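You operate a simulated robot arm through the tools that you are given. There is no shell and no other tool.

Carry out the task below with a simulated robot arm. There is one attempt and no reset: what you move stays moved.

TASK
Rub the burr off the green plate's top edge in the vice.
Fine: vice knob tight while you rub; use the black deburring block, put it back, slacken the knob after; the other plate stays. Drop, pinch and damage nothing, leave nothing switched on. Where these are worked on the way, their far stop is far enough and under half their travel is too little: vice knob. What is to be rubbed or washed off counts as gone when no trace of it is left.

Only the result counts: the job must be done as asked and must still hold three seconds after the hand-in. Knocking over, shifting, dropping, spilling or breaking anything else fails it.

THE ROBOT
A 7-joint arm with a two-finger parallel gripper, fixed in place. Base frame: the origin is on the floor under the middle of its stand, x ahead of it, y to its left, z up; the work surface is at about z = 0.9. Units: m, rad, N and s.
With the tool pointing down near the work surface it reaches from about 0.24 to 0.68 m from the base axis. Its first joint turns from -1.152 to 1.152 rad. Payload 2.4 kg.
The TCP is the grasp point between the finger pads, 0.03 m short of the fingertips. In the tool frame z runs along the fingers and y along their closing line. Largest opening 0.094 m; finger width 0.028, thickness 0.01; the body of the gripper, 0.05 by 0.096 m, starts 0.055 m behind the TCP.
Orientation is that of the tool frame in the base frame, as a unit quaternion [x, y, z, w]. With the fingers straight down and closing along the base's y, the tool's x points along the base's -x, its y along +y and its z along -z.

THE INTERFACE
- The arm moves only by the tool apply_moves. Its argument "moves" is a list of rows, each a list of 3 entries, a list of its own where there are three numbers: the turn, a rotation vector about the base's x, y, z in rad, then the shift along the base's x, y, z in m, then the opening, from 0 (shut) to 1 (fully open). In form: [[[ax, ay, az], [dx, dy, dz], grip], ...]. A call has 1 to 20 rows; each row is the pose to reach, as a shift and turn from the pose commanded when the call began. Each row takes 0.2 s and may step no farther than 0.05 m and 0.15 rad from the row before; otherwise, or with a gripper value out of range, the whole call is refused. A pose out of reach is approached as far as the arm can. The call stops where the force on the tool passes 40 N (or 10 N more than at its start, if that is more) or the arm is blocked; 0.2 s more then pass. Each finger travels about 0.153 m/s and halts on what it meets, pressing with about 25 N; the grip force reading is that of the motor and also rises with nothing between the fingers. The clock runs only during rows and for 0.2 s after the last one: add rows that repeat a pose to give the fingers time. It gives the time, the measured TCP pose, the force on the tool (base axes), the opening and the grip force at its end, in the units of the frame above (readings bear some noise), with the torque about the TCP (base axes, N m) and any sound that the robot's microphone picked up.
- Cameras (640 x 400 px; columns grow to the right, rows downward): "scene" is fixed at [0.0368, 0.4636, 1.4645]; the picture's right is [-0.82, -0.58, 0.00], its down [-0.21, 0.30, -0.93] and it looks along [0.54, -0.76, -0.36] (base axes); focal length 310 px, centre (320, 200). "wrist" rides on the gripper at [0.076, 0.014, -0.102] in the tool frame; the picture's right is [-0.18, 0.98, 0.00], its down [-0.75, -0.14, -0.64] and it looks along [-0.63, -0.12, 0.77] (tool axes); focal length 243 px, centre (320, 200). There is no depth. A picture from a camera that has moved, and an enlarged one, comes with that camera's place and axes in the base frame and with its lens.
- camera(camera): a new picture of that camera. It takes no simulated time.
- close_up(camera, box): a new picture of the part [left, top, right, bottom] of that camera's present view, enlarged. It takes no simulated time.
- hand_in(): hands the job in; it is judged then, once.

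Nothing tells you positions but the pictures and the camera data. Unless the task says otherwise, let go and move clear before handing in.

The tools are called as name(argument=value, ...) on one line, values as JSON. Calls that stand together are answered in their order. apply_moves: Moves the arm, as the interface text tells. Its arguments: {"type":"object","properties":{"moves":{"type":"array"}},"required":["moves"]} The other tools are called the same way: camera (camera) takes a picture; close_up (camera, box) takes an enlarged picture of a part of a camera's view; hand_in () hands the job in.

At the start:

```text
t: 0.0
ee_pos: [0.3873, -0.0766, 1.2897]
tcp_rot: [0.001, 1.0, 0.0, 0.001]
wrist_force: [-0.2, -0.2, 0.5]
torque: [0.01, 0.02, -0.01]
width: 0.094
grip_force: 0.1
```

scene: 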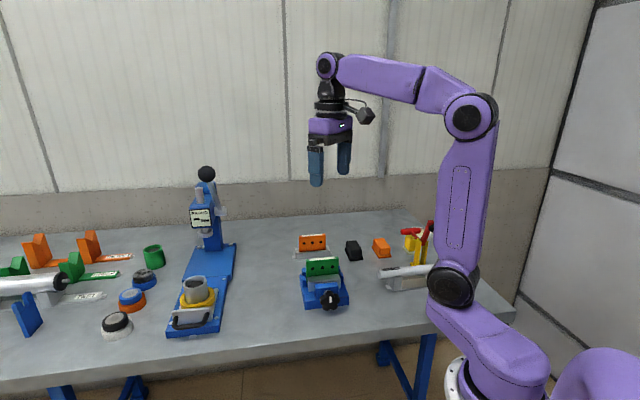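
wrist: 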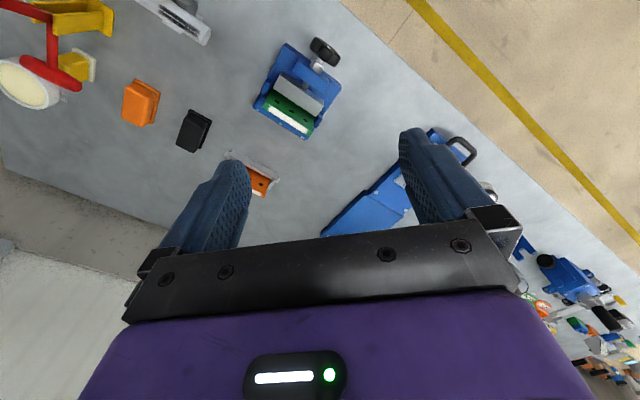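

I see a blue vice with a green plate, a black block and an orange block, and an orange plate standing in a stand behind. I'll look closer before moving.

close_up(camera="scene", box=[270, 210, 430, 320])

close_up(camera="wrist", box=[100, 20, 360, 200])

```text
3.64 times, centred on (350, 265) of scene
camera zoom: at [0.0368, 0.4636, 1.4645], right [-0.82, -0.58, 0.0], down [-0.21, 0.3, -0.93], along [0.54, -0.76, -0.36], focal length 1129 px, centre (211, -36)
```

zoom: 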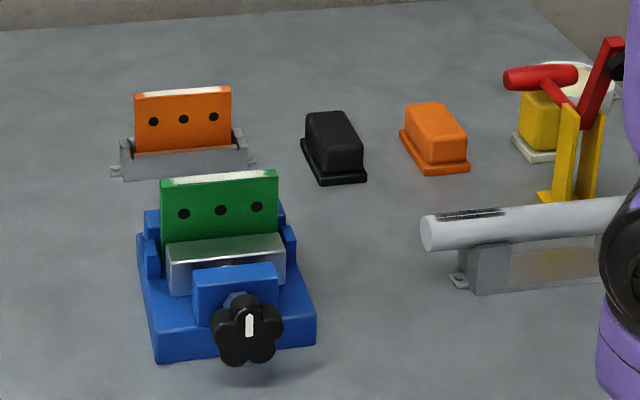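

```text
2.22 times, centred on (230, 110) of wrist
camera zoom: at [0.3098, -0.0608, 1.3929], right [0.18, 0.98, 0.0], down [0.75, -0.14, 0.64], along [0.63, -0.12, -0.77], focal length 539 px, centre (520, 400)
```

zoom: 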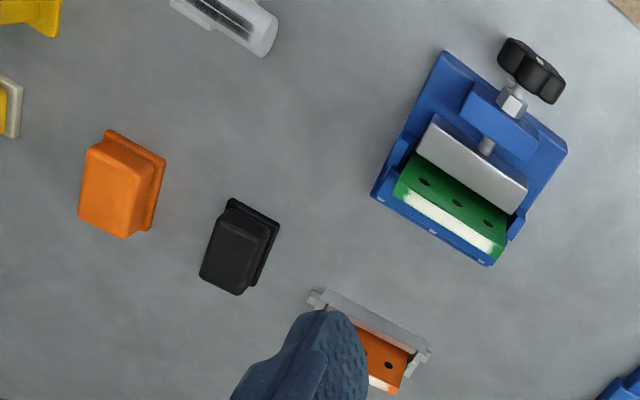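

I take the vice plate's top edge to be near (0.453, -0.140, 1.006), the knob near (0.379, -0.066, 0.951) with its axis roughly along (0.7, -0.7, 0), and the black block near (0.475, -0.357). The next step is to lower the hand a little and yaw it to face the vice for a better view.

apply_moves(moves=[[[0, 0, -0.131], [-0.01, 0.01, -0.02], 1], [[0, 0, -0.262], [-0.02, 0.02, -0.04], 1], [[0, 0, -0.393], [-0.03, 0.03, -0.06], 1], [[0, 0, -0.524], [-0.04, 0.04, -0.08], 1], [[0, 0, -0.655], [-0.05, 0.05, -0.1], 1], [[0, 0, -0.785], [-0.06, 0.06, -0.12], 1], [[0, 0, -0.785], [-0.06, 0.06, -0.12], 1]])

camera(camera="wrist")

camera(camera="scene")

```text
t: 1.6
ee_pos: [0.3251, -0.0177, 1.1694]
tcp_rot: [0.384, 0.923, 0.0, 0.001]
wrist_force: [-0.4, -0.1, 0.3]
torque: [0.0, -0.01, 0.01]
width: 0.0941
grip_force: 0.0
```

```text
taken
camera wrist: at [0.2822, 0.048, 1.2723], right [0.83, 0.56, 0.0], down [0.43, -0.63, 0.64], along [0.36, -0.53, -0.77], focal length 243 px, centre (320, 200)
```

wrist: 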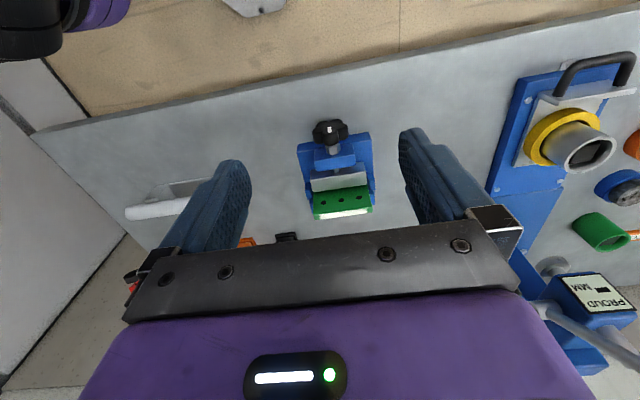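

```text
taken
```

scene: 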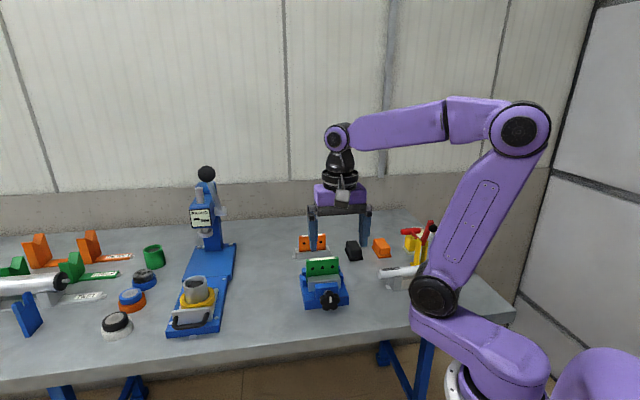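

close_up(camera="wrist", box=[240, 100, 410, 230])

close_up(camera="scene", box=[290, 240, 360, 320])

```text
3.08 times, centred on (325, 165) of wrist
camera zoom: at [0.2822, 0.048, 1.2723], right [0.83, 0.56, 0.0], down [0.43, -0.63, 0.64], along [0.36, -0.53, -0.77], focal length 746 px, centre (305, 308)
```

zoom: 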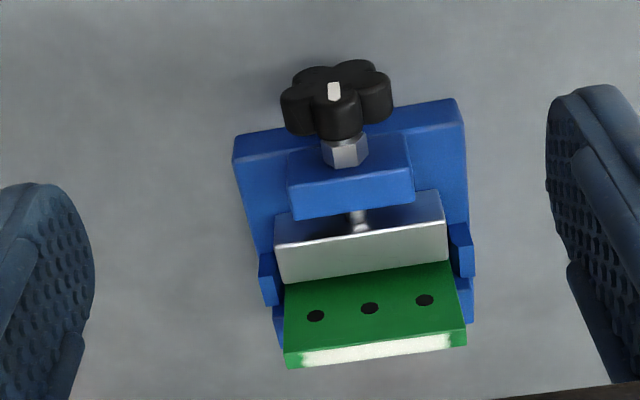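

```text
5.00 times, centred on (325, 280) of scene
camera zoom: at [0.0368, 0.4636, 1.4645], right [-0.82, -0.58, 0.0], down [-0.21, 0.3, -0.93], along [0.54, -0.76, -0.36], focal length 1552 px, centre (295, -200)
```

zoom: 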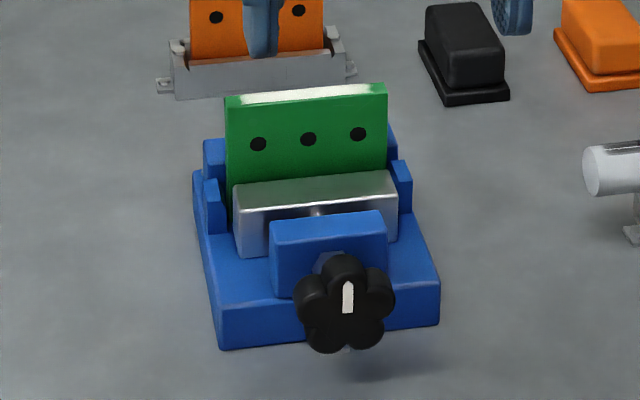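

I can see the knob with its white mark up, a five-lobed knob whose axis is at 45° in plan, with its centre near (0.379, -0.064, 0.955). Next I move above it with the tool tilted slightly about the knob axis and check alignment.

apply_moves(moves=[[[-0.044, 0.044, 0], [0.0145, -0.0055, -0.025], 1], [[-0.088, 0.088, 0], [0.029, -0.011, -0.05], 1], [[-0.132, 0.132, 0], [0.0435, -0.0165, -0.075], 1], [[-0.177, 0.177, 0], [0.058, -0.022, -0.1], 1], [[-0.222, 0.222, 0], [0.0727, -0.0273, -0.125], 1], [[-0.222, 0.222, 0], [0.0727, -0.0273, -0.125], 1]])

camera(camera="wrist")

camera(camera="scene")

```text
t: 3.0
ee_pos: [0.3995, -0.0447, 1.046]
tcp_rot: [0.378, 0.913, -0.145, -0.06]
wrist_force: [-0.3, 0.0, 1.0]
torque: [0.0, -0.01, -0.02]
width: 0.0939
grip_force: 0.1
```

```text
taken
camera wrist: at [0.3767, 0.0433, 1.1378], right [0.79, 0.53, -0.3], down [0.58, -0.49, 0.65], along [0.2, -0.69, -0.69], focal length 243 px, centre (320, 200)
```

wrist: 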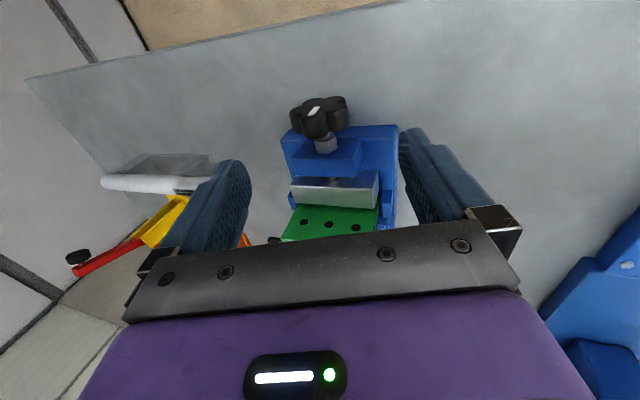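

```text
taken
```

scene: 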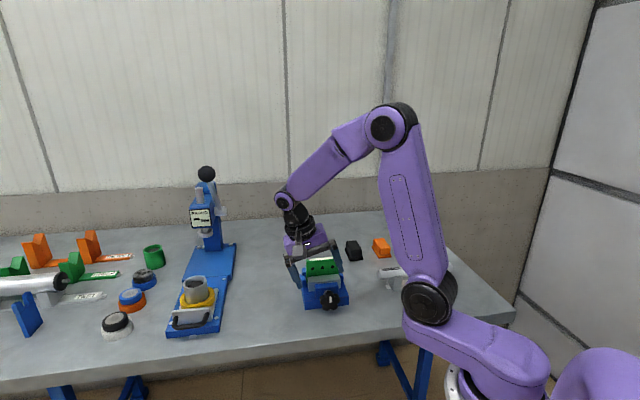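

close_up(camera="wrist", box=[270, 80, 370, 160])

close_up(camera="scene", box=[280, 220, 370, 320])

```text
5.00 times, centred on (320, 120) of wrist
camera zoom: at [0.3767, 0.0433, 1.1378], right [0.79, 0.53, -0.3], down [0.58, -0.49, 0.65], along [0.2, -0.69, -0.69], focal length 1213 px, centre (320, 600)
```

zoom: 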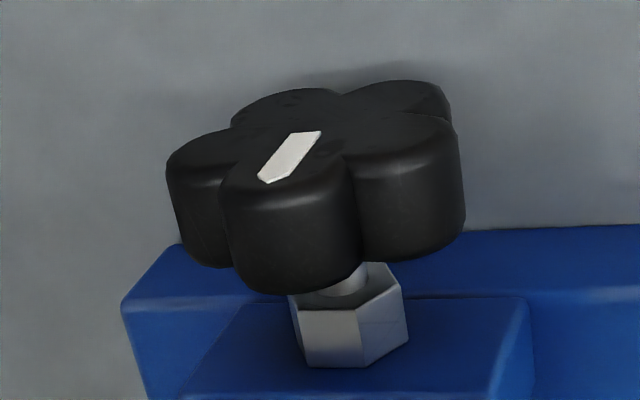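

```text
4.00 times, centred on (325, 270) of scene
camera zoom: at [0.0369, 0.4636, 1.4645], right [-0.82, -0.58, 0.0], down [-0.21, 0.3, -0.93], along [0.54, -0.76, -0.36], focal length 1242 px, centre (300, -80)
```

zoom: 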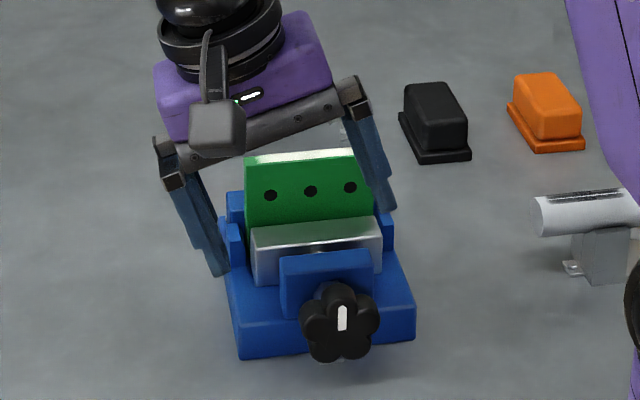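

The tool axis lines up with the knob. I descend along the tool axis to straddle it, still open.

apply_moves(moves=[[[0, 0, 0], [-0.005, -0.0045, -0.02], 1], [[0, 0, 0], [-0.01, -0.009, -0.04], 1], [[0, 0, 0], [-0.0145, -0.013, -0.06], 1], [[0, 0, 0], [-0.0188, -0.0169, -0.079], 1], [[0, 0, 0], [-0.0188, -0.0169, -0.079], 1]])

camera(camera="wrist")

close_up(camera="scene", box=[280, 240, 370, 330])

```text
t: 4.2
ee_pos: [0.3791, -0.0592, 0.968]
tcp_rot: [0.377, 0.913, -0.145, -0.06]
wrist_force: [0.2, 0.1, -0.3]
torque: [0.01, 0.0, 0.05]
width: 0.0943
grip_force: 0.0
```

```text
taken
camera wrist: at [0.3567, 0.0278, 1.0607], right [0.79, 0.53, -0.3], down [0.58, -0.49, 0.65], along [0.2, -0.69, -0.69], focal length 243 px, centre (320, 200)
```

wrist: 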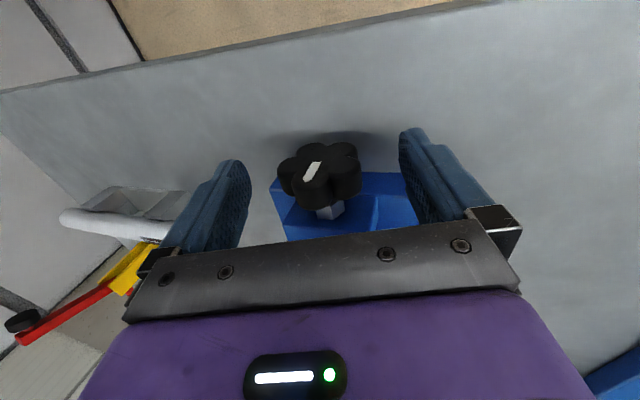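

```text
4.44 times, centred on (325, 285) of scene
camera zoom: at [0.0368, 0.4636, 1.4645], right [-0.82, -0.58, 0.0], down [-0.21, 0.3, -0.93], along [0.54, -0.76, -0.36], focal length 1380 px, centre (298, -178)
```

zoom: 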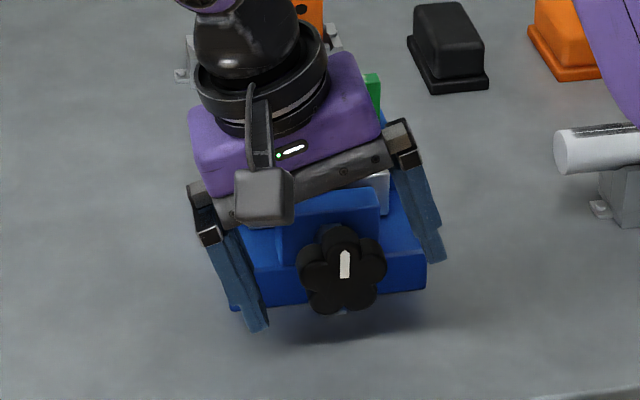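

The knob sits centred between the fingers with no contact. I close on it now.

apply_moves(moves=[[[0, 0, 0], [0, 0, 0], 0.7], [[0, 0, 0], [0, 0, 0], 0.55], [[0, 0, 0], [0, 0, 0], 0.4], [[0, 0, 0], [0, 0, 0], 0.4]])

camera(camera="wrist")

```text
t: 5.2
ee_pos: [0.3793, -0.0598, 0.9664]
tcp_rot: [0.378, 0.913, -0.145, -0.06]
wrist_force: [0.3, 1.1, -4.0]
torque: [-0.02, -0.09, -0.06]
width: 0.0448
grip_force: 44.7
```

```text
taken
camera wrist: at [0.3569, 0.028, 1.0609], right [0.79, 0.53, -0.3], down [0.58, -0.49, 0.65], along [0.2, -0.69, -0.69], focal length 243 px, centre (320, 200)
```

wrist: 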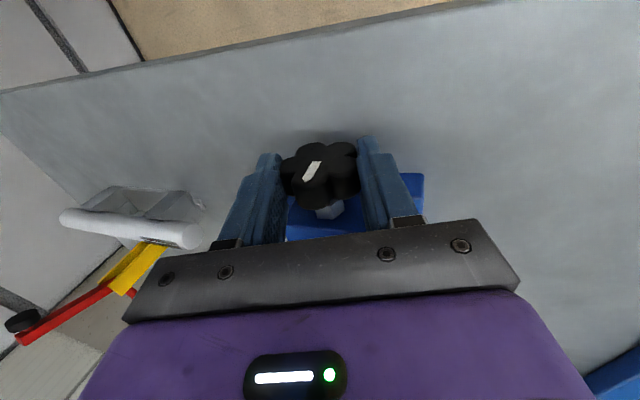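

Gripped at about 0.045 m. I turn clockwise (seen from the front) about the knob axis in small increments, watching force.

apply_moves(moves=[[[0.0707, -0.0707, 0], [-0.0007, -0.0007, 0.0003], 0.4], [[0.1414, -0.1414, 0], [-0.0014, -0.0014, 0.0004], 0.4], [[0.212, -0.212, 0], [-0.0021, -0.0021, 0.0005], 0.4]])

close_up(camera="scene", box=[280, 240, 370, 330])

```text
t: 6.0
ee_pos: [0.3756, -0.0634, 0.9663]
tcp_rot: [0.383, 0.924, -0.007, -0.005]
wrist_force: [-10.5, -11.5, 4.1]
torque: [-0.07, 0.38, -0.03]
width: 0.0464
grip_force: 8.1
```

```text
4.44 times, centred on (325, 285) of scene
camera zoom: at [0.0365, 0.4634, 1.4646], right [-0.82, -0.58, 0.0], down [-0.21, 0.3, -0.93], along [0.54, -0.76, -0.36], focal length 1380 px, centre (298, -178)
```

zoom: 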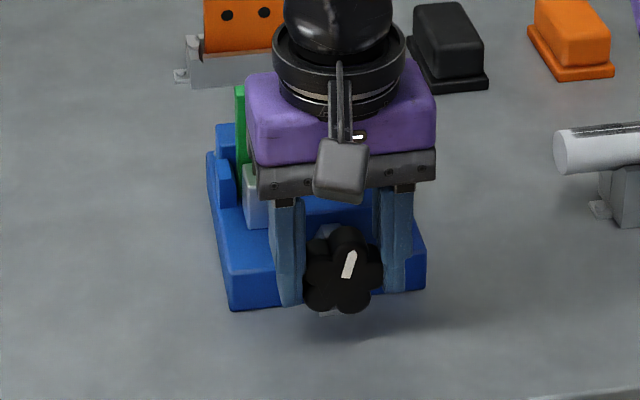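

The knob turns with the tool (mark now about 16° clockwise). The lateral force suggests the axis is about 9 mm lower than I assumed, so I correct the arc and continue.

apply_moves(moves=[[[0, 0, 0], [-0.0015, -0.0015, 0], 0.4], [[0.0707, -0.0707, 0], [-0.0033, -0.0033, 0], 0.4], [[0.1414, -0.1414, 0], [-0.0047, -0.0047, -0.0003], 0.4], [[0.212, -0.212, 0], [-0.006, -0.006, -0.0008], 0.4]])

close_up(camera="scene", box=[280, 240, 370, 330])

close_up(camera="wrist", box=[240, 110, 410, 250])

```text
t: 7.0
ee_pos: [0.3712, -0.0684, 0.9654]
tcp_rot: [0.379, 0.914, 0.132, 0.054]
wrist_force: [-13.1, 2.5, 18.9]
torque: [0.67, 0.73, -0.25]
width: 0.0443
grip_force: 45.0
```

```text
4.44 times, centred on (325, 285) of scene
camera zoom: at [0.0362, 0.4638, 1.4645], right [-0.82, -0.58, 0.0], down [-0.21, 0.3, -0.93], along [0.54, -0.76, -0.36], focal length 1380 px, centre (298, -178)
```

zoom: 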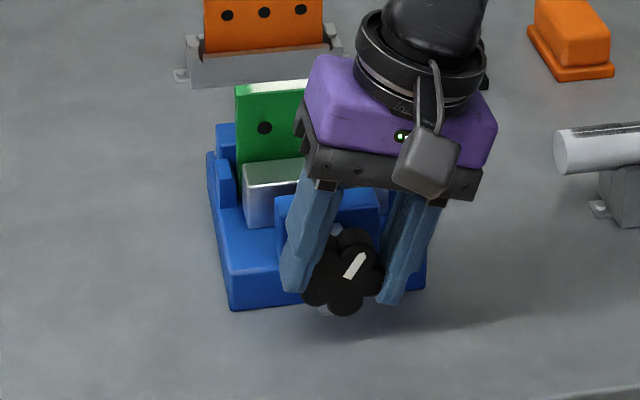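

```text
2.86 times, centred on (325, 180) of wrist
camera zoom: at [0.3065, -0.0236, 1.0688], right [0.8, 0.54, 0.28], down [0.31, -0.76, 0.58], along [0.52, -0.37, -0.77], focal length 693 px, centre (306, 257)
```

zoom: 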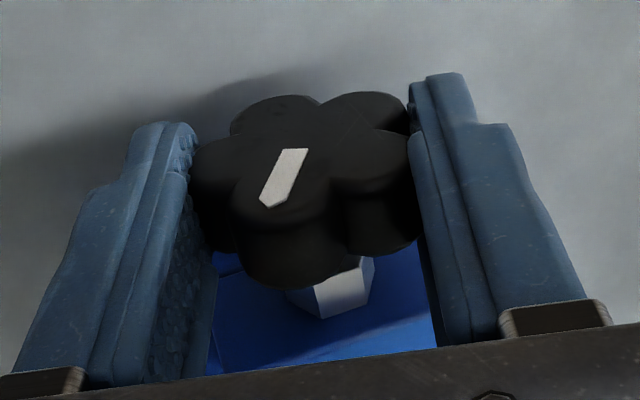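

The pads now sit too shallow on the lobes and are wedging, so I release here and look before regripping deeper.

apply_moves(moves=[[[0, 0, 0], [0, 0, 0], 0.6], [[0, 0, 0], [0, 0, 0], 0.75], [[0, 0, 0], [0, 0, 0], 0.75]])

close_up(camera="scene", box=[280, 240, 370, 330])

close_up(camera="wrist", box=[240, 110, 410, 250])

```text
t: 7.8
ee_pos: [0.3717, -0.0696, 0.9665]
tcp_rot: [0.379, 0.914, 0.131, 0.054]
wrist_force: [0.5, 0.4, 0.3]
torque: [-0.01, -0.02, -0.01]
width: 0.0706
grip_force: 0.0
```

```text
4.44 times, centred on (325, 285) of scene
camera zoom: at [0.0368, 0.4636, 1.4645], right [-0.82, -0.58, 0.0], down [-0.21, 0.3, -0.93], along [0.54, -0.76, -0.36], focal length 1380 px, centre (298, -178)
```

zoom: 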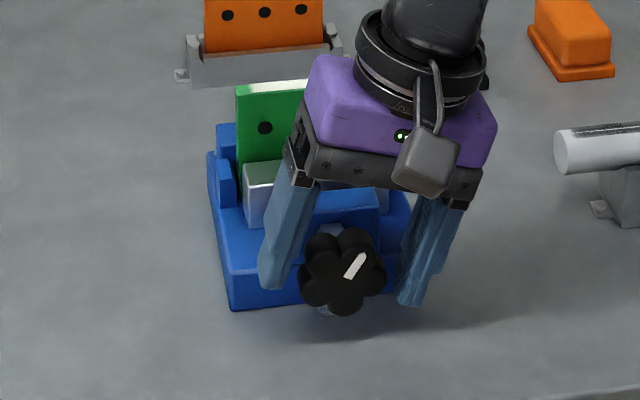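

```text
2.86 times, centred on (325, 180) of wrist
camera zoom: at [0.3072, -0.0241, 1.0684], right [0.8, 0.54, 0.28], down [0.31, -0.76, 0.58], along [0.52, -0.37, -0.77], focal length 693 px, centre (306, 257)
```

zoom: 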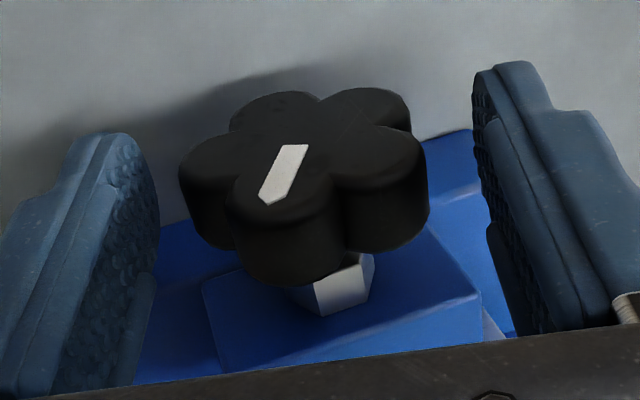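

The knob stays where it was left (turned about 33°). The two wrist views put its centre near (0.379, -0.065, 0.950), so I swing the open fingers back around it to regrip deeper at about -20°.

apply_moves(moves=[[[0, 0, 0], [0, 0, 0.002], 1], [[-0.09, 0.09, 0], [0.002, 0.002, 0.003], 1], [[-0.18, 0.18, 0], [0.004, 0.004, 0.003], 1], [[-0.27, 0.27, 0], [0.006, 0.006, 0.003], 1], [[-0.36, 0.36, 0], [0.008, 0.008, 0.002], 1], [[-0.45, 0.45, 0], [0.0097, 0.009, 0.0008], 1], [[-0.45, 0.45, 0], [0.0086, 0.0079, -0.0034], 0.85], [[-0.45, 0.45, 0], [0.0075, 0.0068, -0.0077], 0.8], [[-0.45, 0.45, 0], [0.0075, 0.0068, -0.0077], 0.8]])

close_up(camera="scene", box=[280, 240, 370, 330])

close_up(camera="wrist", box=[240, 110, 410, 250])

```text
t: 9.8
ee_pos: [0.3802, -0.0613, 0.9583]
tcp_rot: [0.377, 0.91, -0.162, -0.066]
wrist_force: [0.0, 0.6, -0.5]
torque: [0.02, -0.02, 0.0]
width: 0.0752
grip_force: 0.0
```

```text
4.44 times, centred on (325, 285) of scene
camera zoom: at [0.0368, 0.4636, 1.4645], right [-0.82, -0.58, 0.0], down [-0.21, 0.3, -0.93], along [0.54, -0.76, -0.36], focal length 1380 px, centre (298, -178)
```

zoom: 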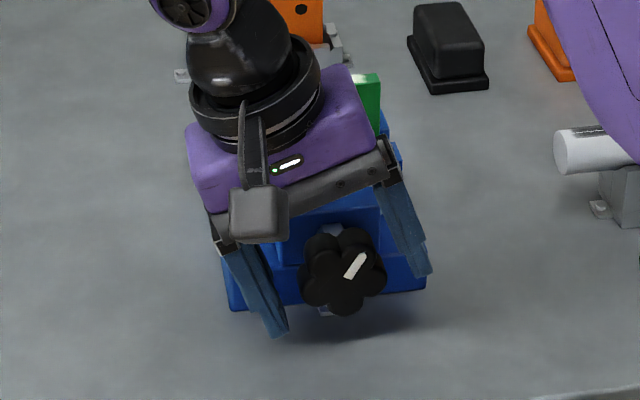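

```text
2.86 times, centred on (325, 180) of wrist
camera zoom: at [0.3597, 0.0278, 1.0498], right [0.78, 0.52, -0.34], down [0.59, -0.47, 0.65], along [0.18, -0.71, -0.68], focal length 693 px, centre (306, 257)
```

zoom: 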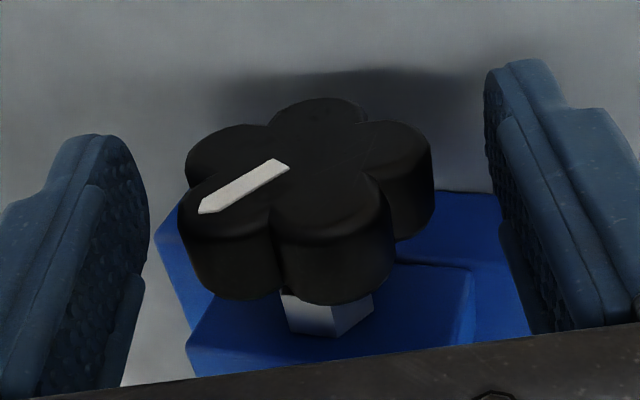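

The knob is well centred and deeper between the fingers. I grip and turn further.

apply_moves(moves=[[[0, 0, 0], [0, 0, 0], 0.6], [[0, 0, 0], [0, 0, 0], 0.4], [[0, 0, 0], [0, 0, 0], 0.4], [[0.0849, -0.0849, 0], [-0.0008, -0.0008, 0.0003], 0.4], [[0.1697, -0.1697, 0], [-0.0017, -0.0017, 0.0005], 0.4], [[0.2546, -0.2546, 0], [-0.0025, -0.0025, 0.0006], 0.4], [[0.2546, -0.2546, 0], [-0.0025, -0.0025, 0.0006], 0.4]])

close_up(camera="scene", box=[280, 240, 370, 330])

```text
t: 11.4
ee_pos: [0.3765, -0.0657, 0.9579]
tcp_rot: [0.383, 0.924, 0.006, 0.002]
wrist_force: [-7.0, -11.0, 23.4]
torque: [0.33, 0.54, 0.24]
width: 0.0459
grip_force: 45.6
```

```text
4.44 times, centred on (325, 285) of scene
camera zoom: at [0.0364, 0.4634, 1.4646], right [-0.82, -0.58, 0.0], down [-0.21, 0.3, -0.93], along [0.54, -0.76, -0.36], focal length 1380 px, centre (298, -178)
```

zoom: 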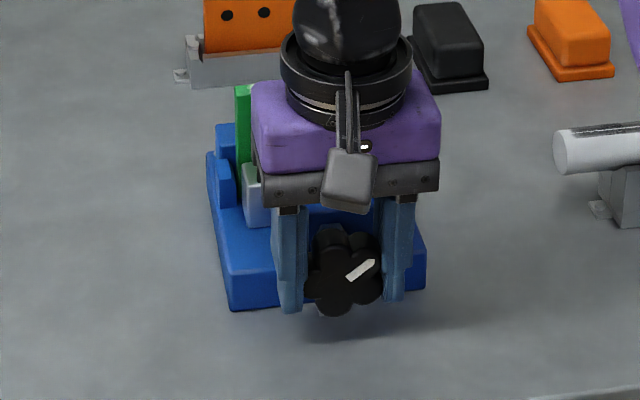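

The mark is at about 54° now and the grip holds. I ease the small side load and keep turning.

apply_moves(moves=[[[0, 0, 0], [-0.0015, -0.0015, 0.0015], 0.4], [[0.0849, -0.0849, 0], [-0.0023, -0.0023, 0.0014], 0.4], [[0.1697, -0.1697, 0], [-0.0032, -0.0032, 0.0012], 0.4], [[0.2546, -0.2546, 0], [-0.004, -0.004, 0.0008], 0.4], [[0.2546, -0.2546, 0], [-0.004, -0.004, 0.0008], 0.4]])

close_up(camera="scene", box=[280, 240, 370, 330])

```text
t: 12.6
ee_pos: [0.374, -0.0689, 0.9597]
tcp_rot: [0.377, 0.908, 0.17, 0.07]
wrist_force: [3.3, -6.6, 7.1]
torque: [0.47, 0.45, 0.02]
width: 0.0449
grip_force: 44.3
```

```text
4.44 times, centred on (325, 285) of scene
camera zoom: at [0.0369, 0.4634, 1.4646], right [-0.82, -0.58, 0.0], down [-0.21, 0.3, -0.93], along [0.54, -0.76, -0.36], focal length 1380 px, centre (298, -178)
```

zoom: 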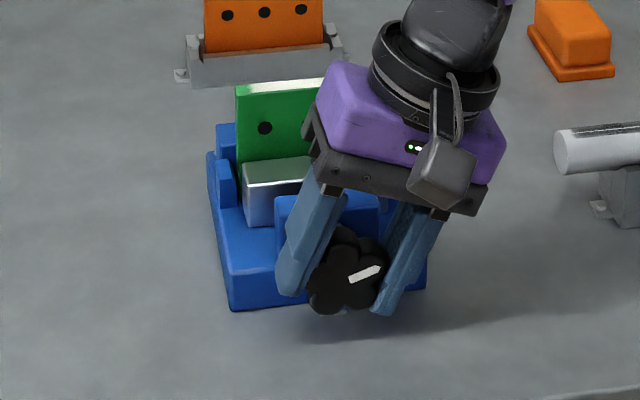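

apply_moves(moves=[[[0.0849, -0.0849, 0], [-0.0008, -0.0008, 0], 0.4], [[0.1697, -0.1697, 0], [-0.0015, -0.0015, -0.0005], 0.4], [[0.2546, -0.2546, 0], [-0.0022, -0.0022, -0.0013], 0.4], [[0.3394, -0.3394, 0], [-0.0028, -0.0028, -0.0021], 0.4], [[0.3394, -0.3394, 0], [-0.0028, -0.0028, -0.0021], 0.4]])

close_up(camera="scene", box=[280, 240, 370, 330])

close_up(camera="wrist", box=[240, 110, 410, 250])

```text
t: 13.0
ee_pos: [0.3727, -0.0708, 0.9596]
tcp_rot: [0.378, 0.897, 0.214, 0.08]
wrist_force: [0.5, 1.6, 4.3]
torque: [0.18, 0.09, 0.96]
width: 0.0443
grip_force: 44.9
stopped in row 1: the force on the tool passed its limit at 58 N (the readings are from after the stop); the commanded pose is now the measured one
```

```text
4.44 times, centred on (325, 285) of scene
camera zoom: at [0.0368, 0.4637, 1.4645], right [-0.82, -0.58, 0.0], down [-0.21, 0.3, -0.93], along [0.54, -0.76, -0.36], focal length 1380 px, centre (298, -178)
```

zoom: 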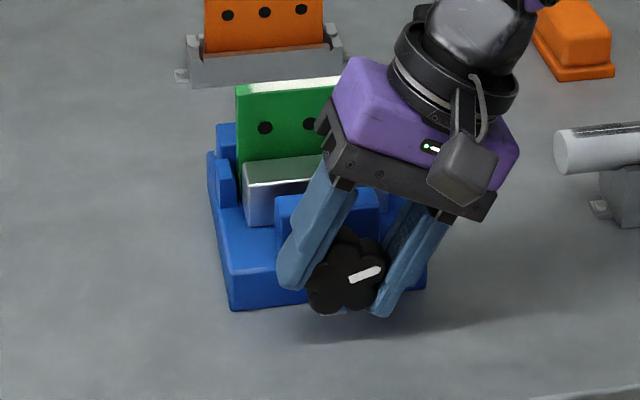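

```text
2.86 times, centred on (325, 180) of wrist
camera zoom: at [0.2972, -0.0392, 1.0596], right [0.76, 0.48, 0.43], down [0.24, -0.83, 0.5], along [0.6, -0.27, -0.75], focal length 693 px, centre (306, 257)
```

zoom: 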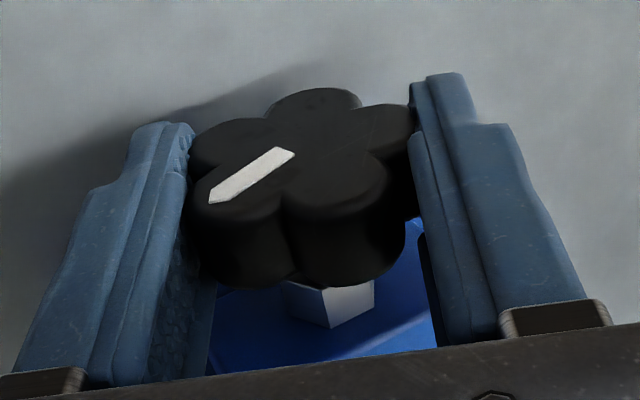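

The force limit tripped, which may be the knob's tight stop. I test gently with a tiny extra turn and read the torque about the knob axis.

apply_moves(moves=[[[0.014, -0.014, 0], [-0.0001, -0.0001, 0], 0.4], [[0.028, -0.028, 0], [-0.0002, -0.0002, -0.0001], 0.4], [[0.028, -0.028, 0], [-0.0002, -0.0002, -0.0001], 0.4]])

close_up(camera="scene", box=[310, 275, 350, 315])

```text
t: 13.8
ee_pos: [0.3735, -0.071, 0.9594]
tcp_rot: [0.376, 0.893, 0.232, 0.088]
wrist_force: [-3.1, 5.8, 18.2]
torque: [-0.08, -0.3, 1.57]
width: 0.0443
grip_force: 45.4
```

```text
10.00 times, centred on (330, 295) of scene
camera zoom: at [0.0365, 0.4639, 1.4644], right [-0.82, -0.58, 0.0], down [-0.21, 0.3, -0.93], along [0.54, -0.76, -0.36], focal length 3105 px, centre (220, -750)
```

zoom: 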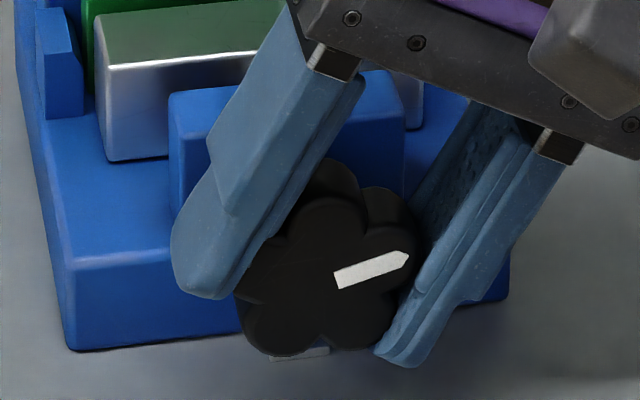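

There is no resisting torque about the knob axis; instead I read a twist, likely a finger brushing the vice block behind the knob. I release, back off, and regrip slightly further out along the knob axis.

apply_moves(moves=[[[0, 0, 0], [0, 0, 0], 0.66], [[0, 0, 0], [0, 0, 0], 0.75], [[0, 0, 0], [-0.0048, -0.002, 0.0088], 0.85], [[0, 0, 0], [-0.0096, -0.004, 0.0176], 1], [[-0.088, 0.088, 0], [-0.007, -0.001, 0.018], 1], [[-0.177, 0.177, 0], [-0.004, 0.002, 0.018], 1], [[-0.265, 0.265, 0], [-0.001, 0.005, 0.018], 1], [[-0.354, 0.354, 0], [0.0015, 0.008, 0.017], 1], [[-0.442, 0.442, 0], [0.004, 0.0105, 0.016], 1], [[-0.53, 0.53, 0], [0.007, 0.0131, 0.0156], 1], [[-0.53, 0.53, 0], [0.007, 0.0131, 0.0156], 1]])

close_up(camera="scene", box=[300, 265, 360, 315])

close_up(camera="wrist", box=[240, 80, 410, 220])

```text
t: 16.2
ee_pos: [0.3802, -0.0594, 0.9746]
tcp_rot: [0.389, 0.913, -0.114, -0.052]
wrist_force: [-0.1, 0.3, 0.0]
torque: [0.0, 0.0, 0.03]
width: 0.0939
grip_force: 0.0
```

```text
8.00 times, centred on (330, 290) of scene
camera zoom: at [0.0368, 0.4637, 1.4645], right [-0.82, -0.58, 0.0], down [-0.21, 0.3, -0.93], along [0.54, -0.76, -0.36], focal length 2484 px, centre (240, -520)
```

zoom: 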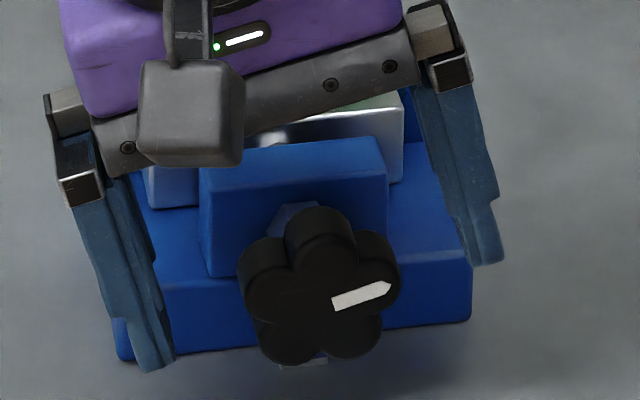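

```text
2.86 times, centred on (325, 150) of wrist
camera zoom: at [0.3557, 0.0247, 1.0715], right [0.81, 0.53, -0.25], down [0.54, -0.53, 0.65], along [0.21, -0.66, -0.72], focal length 693 px, centre (306, 343)
```

zoom: 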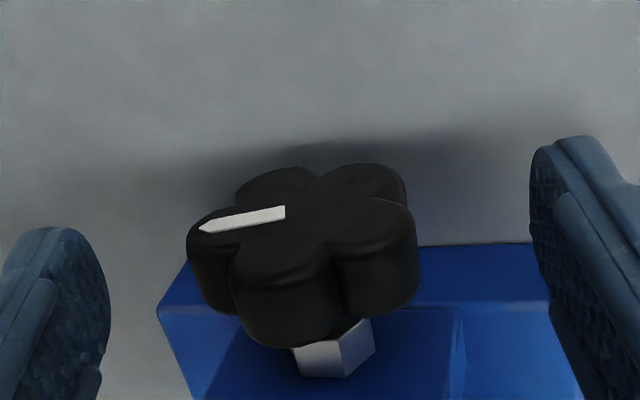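

The mark reads about 79° now and the knob turned with no slip. I regrip, slightly further out, squaring the yaw first.

apply_moves(moves=[[[0, 0, 0.012], [-0.001, -0.0006, -0.006], 0.9], [[0, 0, 0.012], [-0.0021, -0.0013, -0.0125], 0.8], [[0, 0, 0.012], [-0.0032, -0.002, -0.0189], 0.8], [[0, 0, 0.012], [-0.0032, -0.002, -0.0189], 0.6], [[0, 0, 0.012], [-0.0032, -0.002, -0.0189], 0.4], [[0, 0, 0.012], [-0.0032, -0.002, -0.0189], 0.4], [[0, 0, 0.012], [-0.0032, -0.002, -0.0189], 0.4]])

close_up(camera="wrist", box=[240, 80, 410, 220])

close_up(camera="scene", box=[300, 265, 360, 315])

```text
t: 17.8
ee_pos: [0.375, -0.0609, 0.9562]
tcp_rot: [0.384, 0.915, -0.115, -0.053]
wrist_force: [-10.6, -15.4, 11.2]
torque: [-0.2, 0.05, -0.09]
width: 0.0468
grip_force: 44.7
```

```text
2.86 times, centred on (325, 150) of wrist
camera zoom: at [0.3506, 0.0217, 1.053], right [0.81, 0.54, -0.25], down [0.55, -0.53, 0.65], along [0.22, -0.66, -0.72], focal length 693 px, centre (306, 343)
```

zoom: 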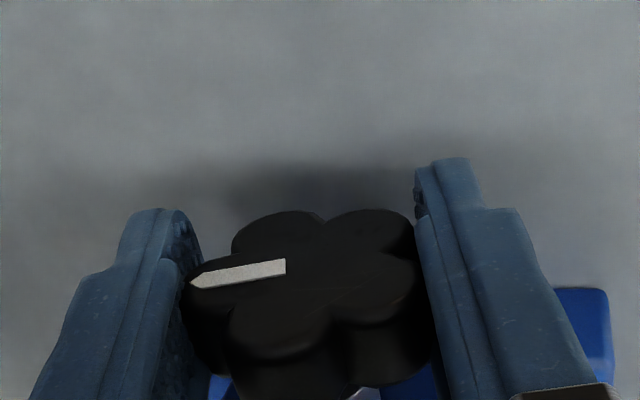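

```text
8.00 times, centred on (330, 290) of scene
camera zoom: at [0.0364, 0.4632, 1.4647], right [-0.82, -0.58, 0.0], down [-0.21, 0.3, -0.93], along [0.54, -0.76, -0.36], focal length 2484 px, centre (240, -520)
```

zoom: 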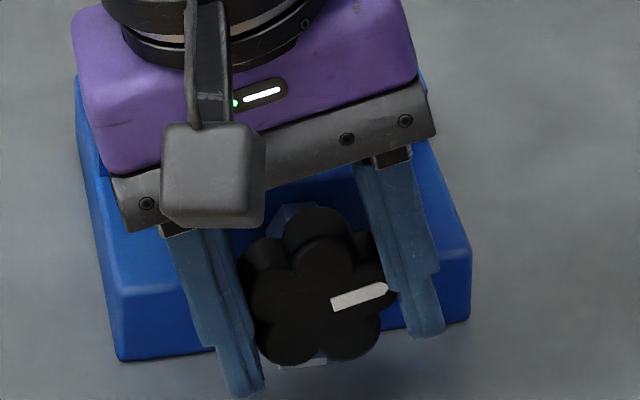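

apply_moves(moves=[[[0, 0, 0], [-0.0015, -0.0015, 0], 0.4], [[0.0849, -0.0849, 0], [-0.0023, -0.0023, 0.0002], 0.4], [[0.1697, -0.1697, 0], [-0.0032, -0.0032, 0.0003], 0.4], [[0.2546, -0.2546, 0], [-0.004, -0.004, 0.0002], 0.4], [[0.2546, -0.2546, 0], [-0.004, -0.004, 0.0002], 0.4]])

close_up(camera="scene", box=[300, 265, 360, 315])

```text
t: 19.0
ee_pos: [0.3742, -0.065, 0.9557]
tcp_rot: [0.385, 0.921, 0.053, 0.017]
wrist_force: [-1.1, 4.8, 7.9]
torque: [0.28, 0.28, -0.26]
width: 0.047
grip_force: 44.7
```

```text
8.00 times, centred on (330, 290) of scene
camera zoom: at [0.0367, 0.4638, 1.4645], right [-0.82, -0.58, 0.0], down [-0.21, 0.3, -0.93], along [0.54, -0.76, -0.36], focal length 2484 px, centre (240, -520)
```

zoom: 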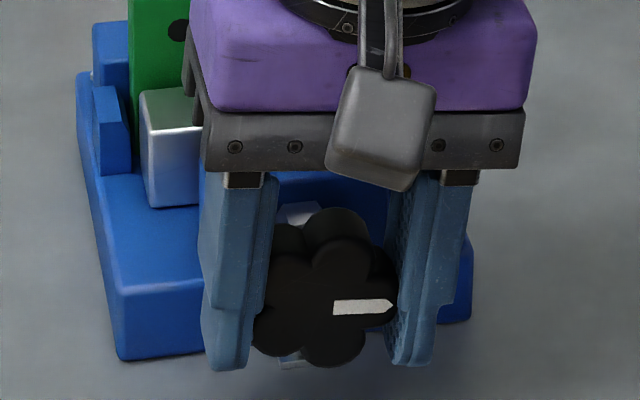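

apply_moves(moves=[[[0.0849, -0.0849, 0], [-0.0008, -0.0008, -0.0001], 0.4], [[0.1697, -0.1697, 0], [-0.0016, -0.0016, -0.0003], 0.4], [[0.2546, -0.2546, 0], [-0.0024, -0.0024, -0.0007], 0.4], [[0.2546, -0.2546, 0], [-0.0024, -0.0024, -0.0007], 0.4]])

close_up(camera="scene", box=[300, 265, 360, 315])

```text
t: 20.0
ee_pos: [0.3715, -0.0667, 0.9562]
tcp_rot: [0.374, 0.897, 0.219, 0.085]
wrist_force: [14.3, 6.2, 10.5]
torque: [0.36, 0.13, 0.18]
width: 0.0465
grip_force: 44.9
```

```text
8.00 times, centred on (330, 290) of scene
camera zoom: at [0.0371, 0.4638, 1.4644], right [-0.82, -0.58, 0.0], down [-0.21, 0.3, -0.93], along [0.54, -0.76, -0.36], focal length 2484 px, centre (240, -520)
```

zoom: 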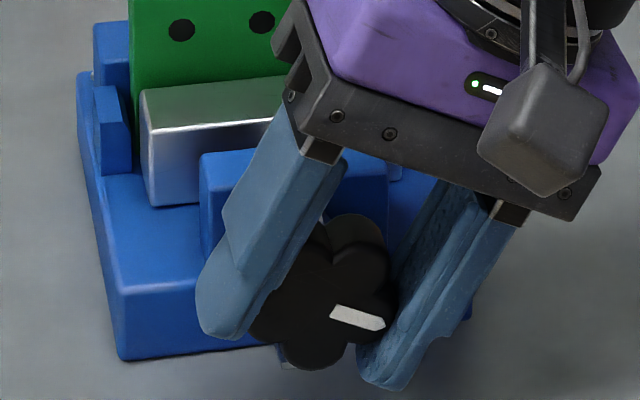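

apply_moves(moves=[[[0, 0, 0], [0.001, 0.001, 0.001], 0.4], [[0.0849, -0.0849, 0], [0.0003, 0.0003, 0.0004], 0.4], [[0.1697, -0.1697, 0], [-0.0004, -0.0004, -0.0003], 0.4], [[0.1697, -0.1697, 0], [-0.0004, -0.0004, -0.0003], 0.4]])

close_up(camera="scene", box=[300, 265, 360, 315])

```text
t: 21.0
ee_pos: [0.3697, -0.0682, 0.9549]
tcp_rot: [0.362, 0.865, 0.324, 0.129]
wrist_force: [10.6, -2.6, 8.6]
torque: [0.04, -0.09, -0.24]
width: 0.046
grip_force: 44.7
```

```text
8.00 times, centred on (330, 290) of scene
camera zoom: at [0.037, 0.4636, 1.4645], right [-0.82, -0.58, 0.0], down [-0.21, 0.3, -0.93], along [0.54, -0.76, -0.36], focal length 2484 px, centre (240, -520)
```

zoom: 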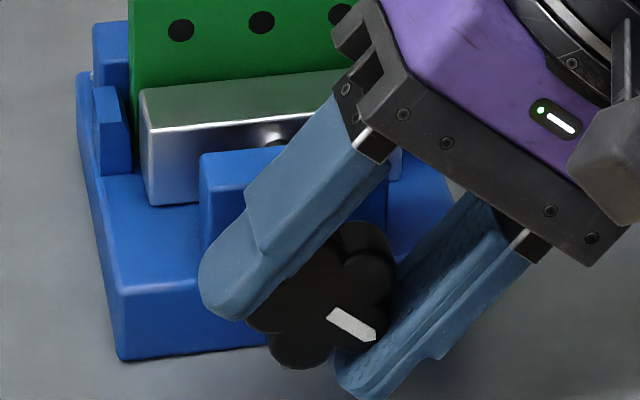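

The knob keeps turning freely (mark about 133°), with no stop yet. I release narrowly, back off along the tool axis, swing back to about -28°, and straddle it again.

apply_moves(moves=[[[0, 0, 0], [0, 0, 0], 0.6], [[0, 0, 0], [0, 0, 0], 0.62], [[0, 0, 0], [-0.0069, -0.0069, 0.0114], 0.62], [[0, 0, 0], [-0.0138, -0.0138, 0.0227], 0.8], [[-0.094, 0.094, 0], [-0.0108, -0.0108, 0.0259], 1], [[-0.188, 0.188, 0], [-0.0075, -0.0075, 0.0285], 1], [[-0.283, 0.283, 0], [-0.004, -0.004, 0.0305], 1], [[-0.377, 0.377, 0], [-0.0004, -0.0004, 0.0318], 1], [[-0.471, 0.471, 0], [0.0034, 0.0034, 0.0324], 1], [[-0.566, 0.566, 0], [0.0071, 0.0071, 0.0322], 1], [[-0.66, 0.66, 0], [0.0109, 0.0109, 0.0314], 1], [[-0.754, 0.754, 0], [0.0145, 0.0145, 0.0299], 0.8], [[-0.848, 0.848, 0], [0.0179, 0.0179, 0.0277], 0.7], [[-0.848, 0.848, 0], [0.0179, 0.0179, 0.0277], 0.7]])

close_up(camera="wrist", box=[240, 80, 410, 220])

close_up(camera="scene", box=[300, 265, 360, 315])

```text
t: 24.0
ee_pos: [0.3882, -0.0487, 0.9831]
tcp_rot: [0.376, 0.895, -0.222, -0.096]
wrist_force: [-0.2, -0.1, 0.5]
torque: [0.02, -0.01, -0.01]
width: 0.0655
grip_force: 0.1
```

```text
2.86 times, centred on (325, 150) of wrist
camera zoom: at [0.3772, 0.0492, 1.0675], right [0.75, 0.48, -0.46], down [0.66, -0.42, 0.63], along [0.11, -0.78, -0.62], focal length 693 px, centre (306, 343)
```

zoom: 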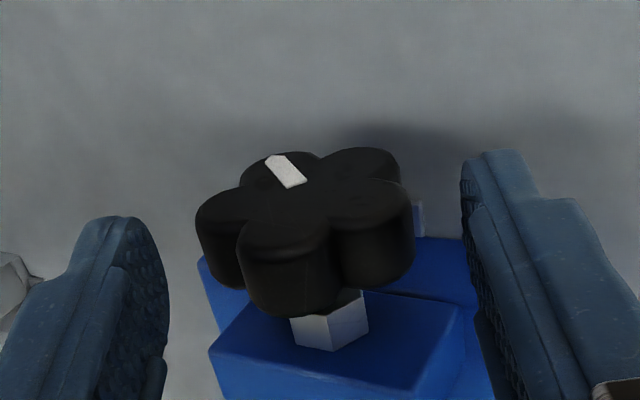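

```text
8.00 times, centred on (330, 290) of scene
camera zoom: at [0.0368, 0.4637, 1.4645], right [-0.82, -0.58, 0.0], down [-0.21, 0.3, -0.93], along [0.54, -0.76, -0.36], focal length 2484 px, centre (240, -520)
```

zoom: 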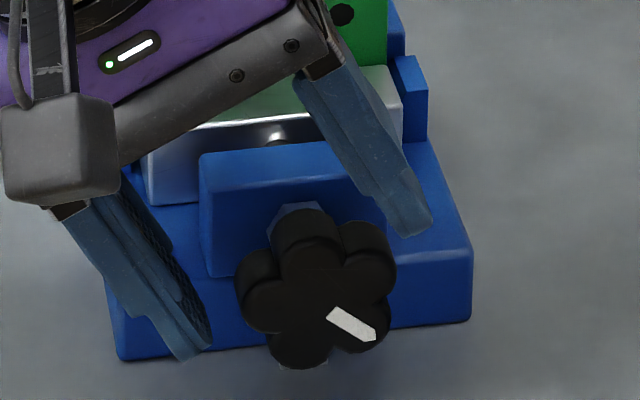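

apply_moves(moves=[[[0, 0, 0], [-0.0035, -0.0036, -0.009], 0.7], [[0, 0, 0], [-0.007, -0.0072, -0.018], 0.7], [[0, 0, 0], [-0.0104, -0.0108, -0.0268], 0.7], [[0, 0, 0], [-0.0104, -0.0108, -0.0268], 0.55], [[0, 0, 0], [-0.0104, -0.0108, -0.0268], 0.4], [[0, 0, 0], [-0.0104, -0.0108, -0.0268], 0.4]])

close_up(camera="scene", box=[300, 265, 360, 315])

```text
t: 25.4
ee_pos: [0.3782, -0.0598, 0.9566]
tcp_rot: [0.375, 0.895, -0.223, -0.095]
wrist_force: [1.5, 2.1, 1.2]
torque: [-0.01, -0.02, 0.05]
width: 0.047
grip_force: 45.1
```

```text
8.00 times, centred on (330, 290) of scene
camera zoom: at [0.0369, 0.4637, 1.4645], right [-0.82, -0.58, 0.0], down [-0.21, 0.3, -0.93], along [0.54, -0.76, -0.36], focal length 2484 px, centre (240, -520)
```

zoom: 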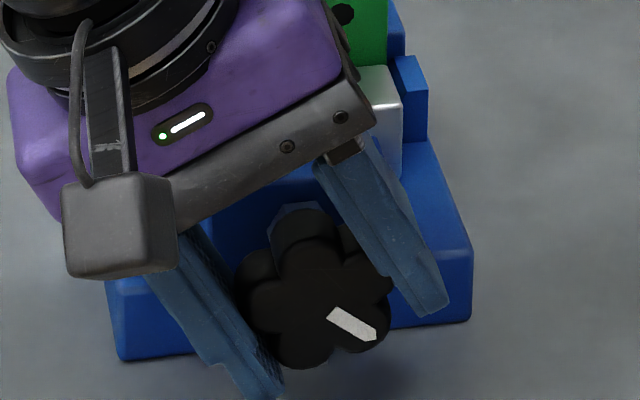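

apply_moves(moves=[[[0.0849, -0.0849, 0], [-0.0008, -0.0008, 0.0005], 0.4], [[0.1697, -0.1697, 0], [-0.0016, -0.0016, 0.0009], 0.4], [[0.2546, -0.2546, 0], [-0.0024, -0.0024, 0.0011], 0.4], [[0.3394, -0.3394, 0], [-0.0033, -0.0033, 0.0012], 0.4], [[0.3394, -0.3394, 0], [-0.0033, -0.0033, 0.0012], 0.4]])

close_up(camera="scene", box=[300, 265, 360, 315])

```text
t: 26.6
ee_pos: [0.3744, -0.0634, 0.9582]
tcp_rot: [0.386, 0.922, -0.002, -0.004]
wrist_force: [6.8, -3.8, 8.0]
torque: [0.08, 0.07, -0.09]
width: 0.0465
grip_force: 45.0
```

```text
8.00 times, centred on (330, 290) of scene
camera zoom: at [0.0369, 0.4636, 1.4645], right [-0.82, -0.58, 0.0], down [-0.21, 0.3, -0.93], along [0.54, -0.76, -0.36], focal length 2484 px, centre (240, -520)
```

zoom: 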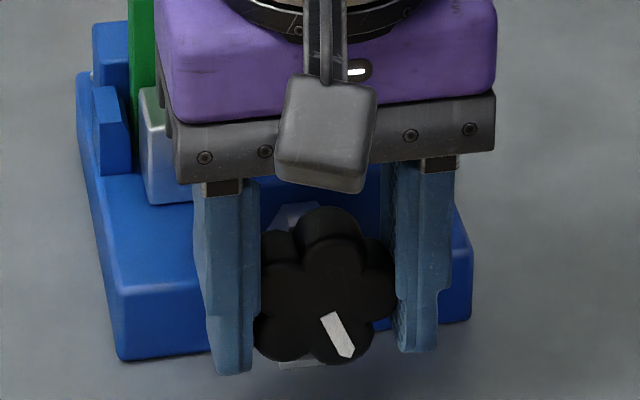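

apply_moves(moves=[[[0.0849, -0.0849, 0], [-0.0008, -0.0008, 0.0003], 0.4], [[0.1697, -0.1697, 0], [-0.0017, -0.0017, 0.0002], 0.4], [[0.2546, -0.2546, 0], [-0.0025, -0.0025, -0.0001], 0.4], [[0.3394, -0.3394, 0], [-0.0033, -0.0033, -0.0006], 0.4], [[0.3394, -0.3394, 0], [-0.0033, -0.0033, -0.0006], 0.4]])

close_up(camera="scene", box=[300, 265, 360, 315])

```text
t: 27.8
ee_pos: [0.3716, -0.0665, 0.9569]
tcp_rot: [0.374, 0.897, 0.219, 0.085]
wrist_force: [12.6, -6.3, 14.6]
torque: [0.64, 0.51, 0.18]
width: 0.0461
grip_force: 44.4
```

```text
8.00 times, centred on (330, 290) of scene
camera zoom: at [0.037, 0.4634, 1.4646], right [-0.82, -0.58, 0.0], down [-0.21, 0.3, -0.93], along [0.54, -0.76, -0.36], focal length 2484 px, centre (240, -520)
```

zoom: 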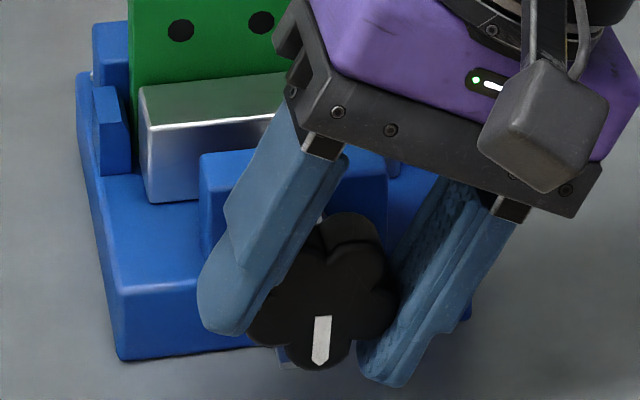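

apply_moves(moves=[[[0.0849, -0.0849, 0], [-0.0003, -0.0006, 0.0004], 0.4], [[0.1697, -0.1697, 0], [-0.001, -0.0013, -0.0003], 0.4], [[0.1697, -0.1697, 0], [-0.001, -0.0013, -0.0003], 0.4]])

close_up(camera="scene", box=[300, 265, 360, 315])

```text
t: 28.6
ee_pos: [0.369, -0.0688, 0.9565]
tcp_rot: [0.361, 0.865, 0.323, 0.128]
wrist_force: [9.1, -11.5, 1.8]
torque: [0.03, -0.01, -0.14]
width: 0.046
grip_force: 45.0
```

```text
8.00 times, centred on (330, 290) of scene
camera zoom: at [0.0371, 0.4633, 1.4646], right [-0.82, -0.58, 0.0], down [-0.21, 0.3, -0.93], along [0.54, -0.76, -0.36], focal length 2484 px, centre (240, -520)
```

zoom: 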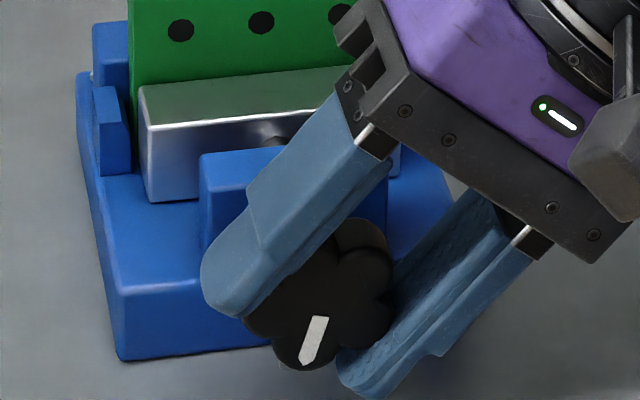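

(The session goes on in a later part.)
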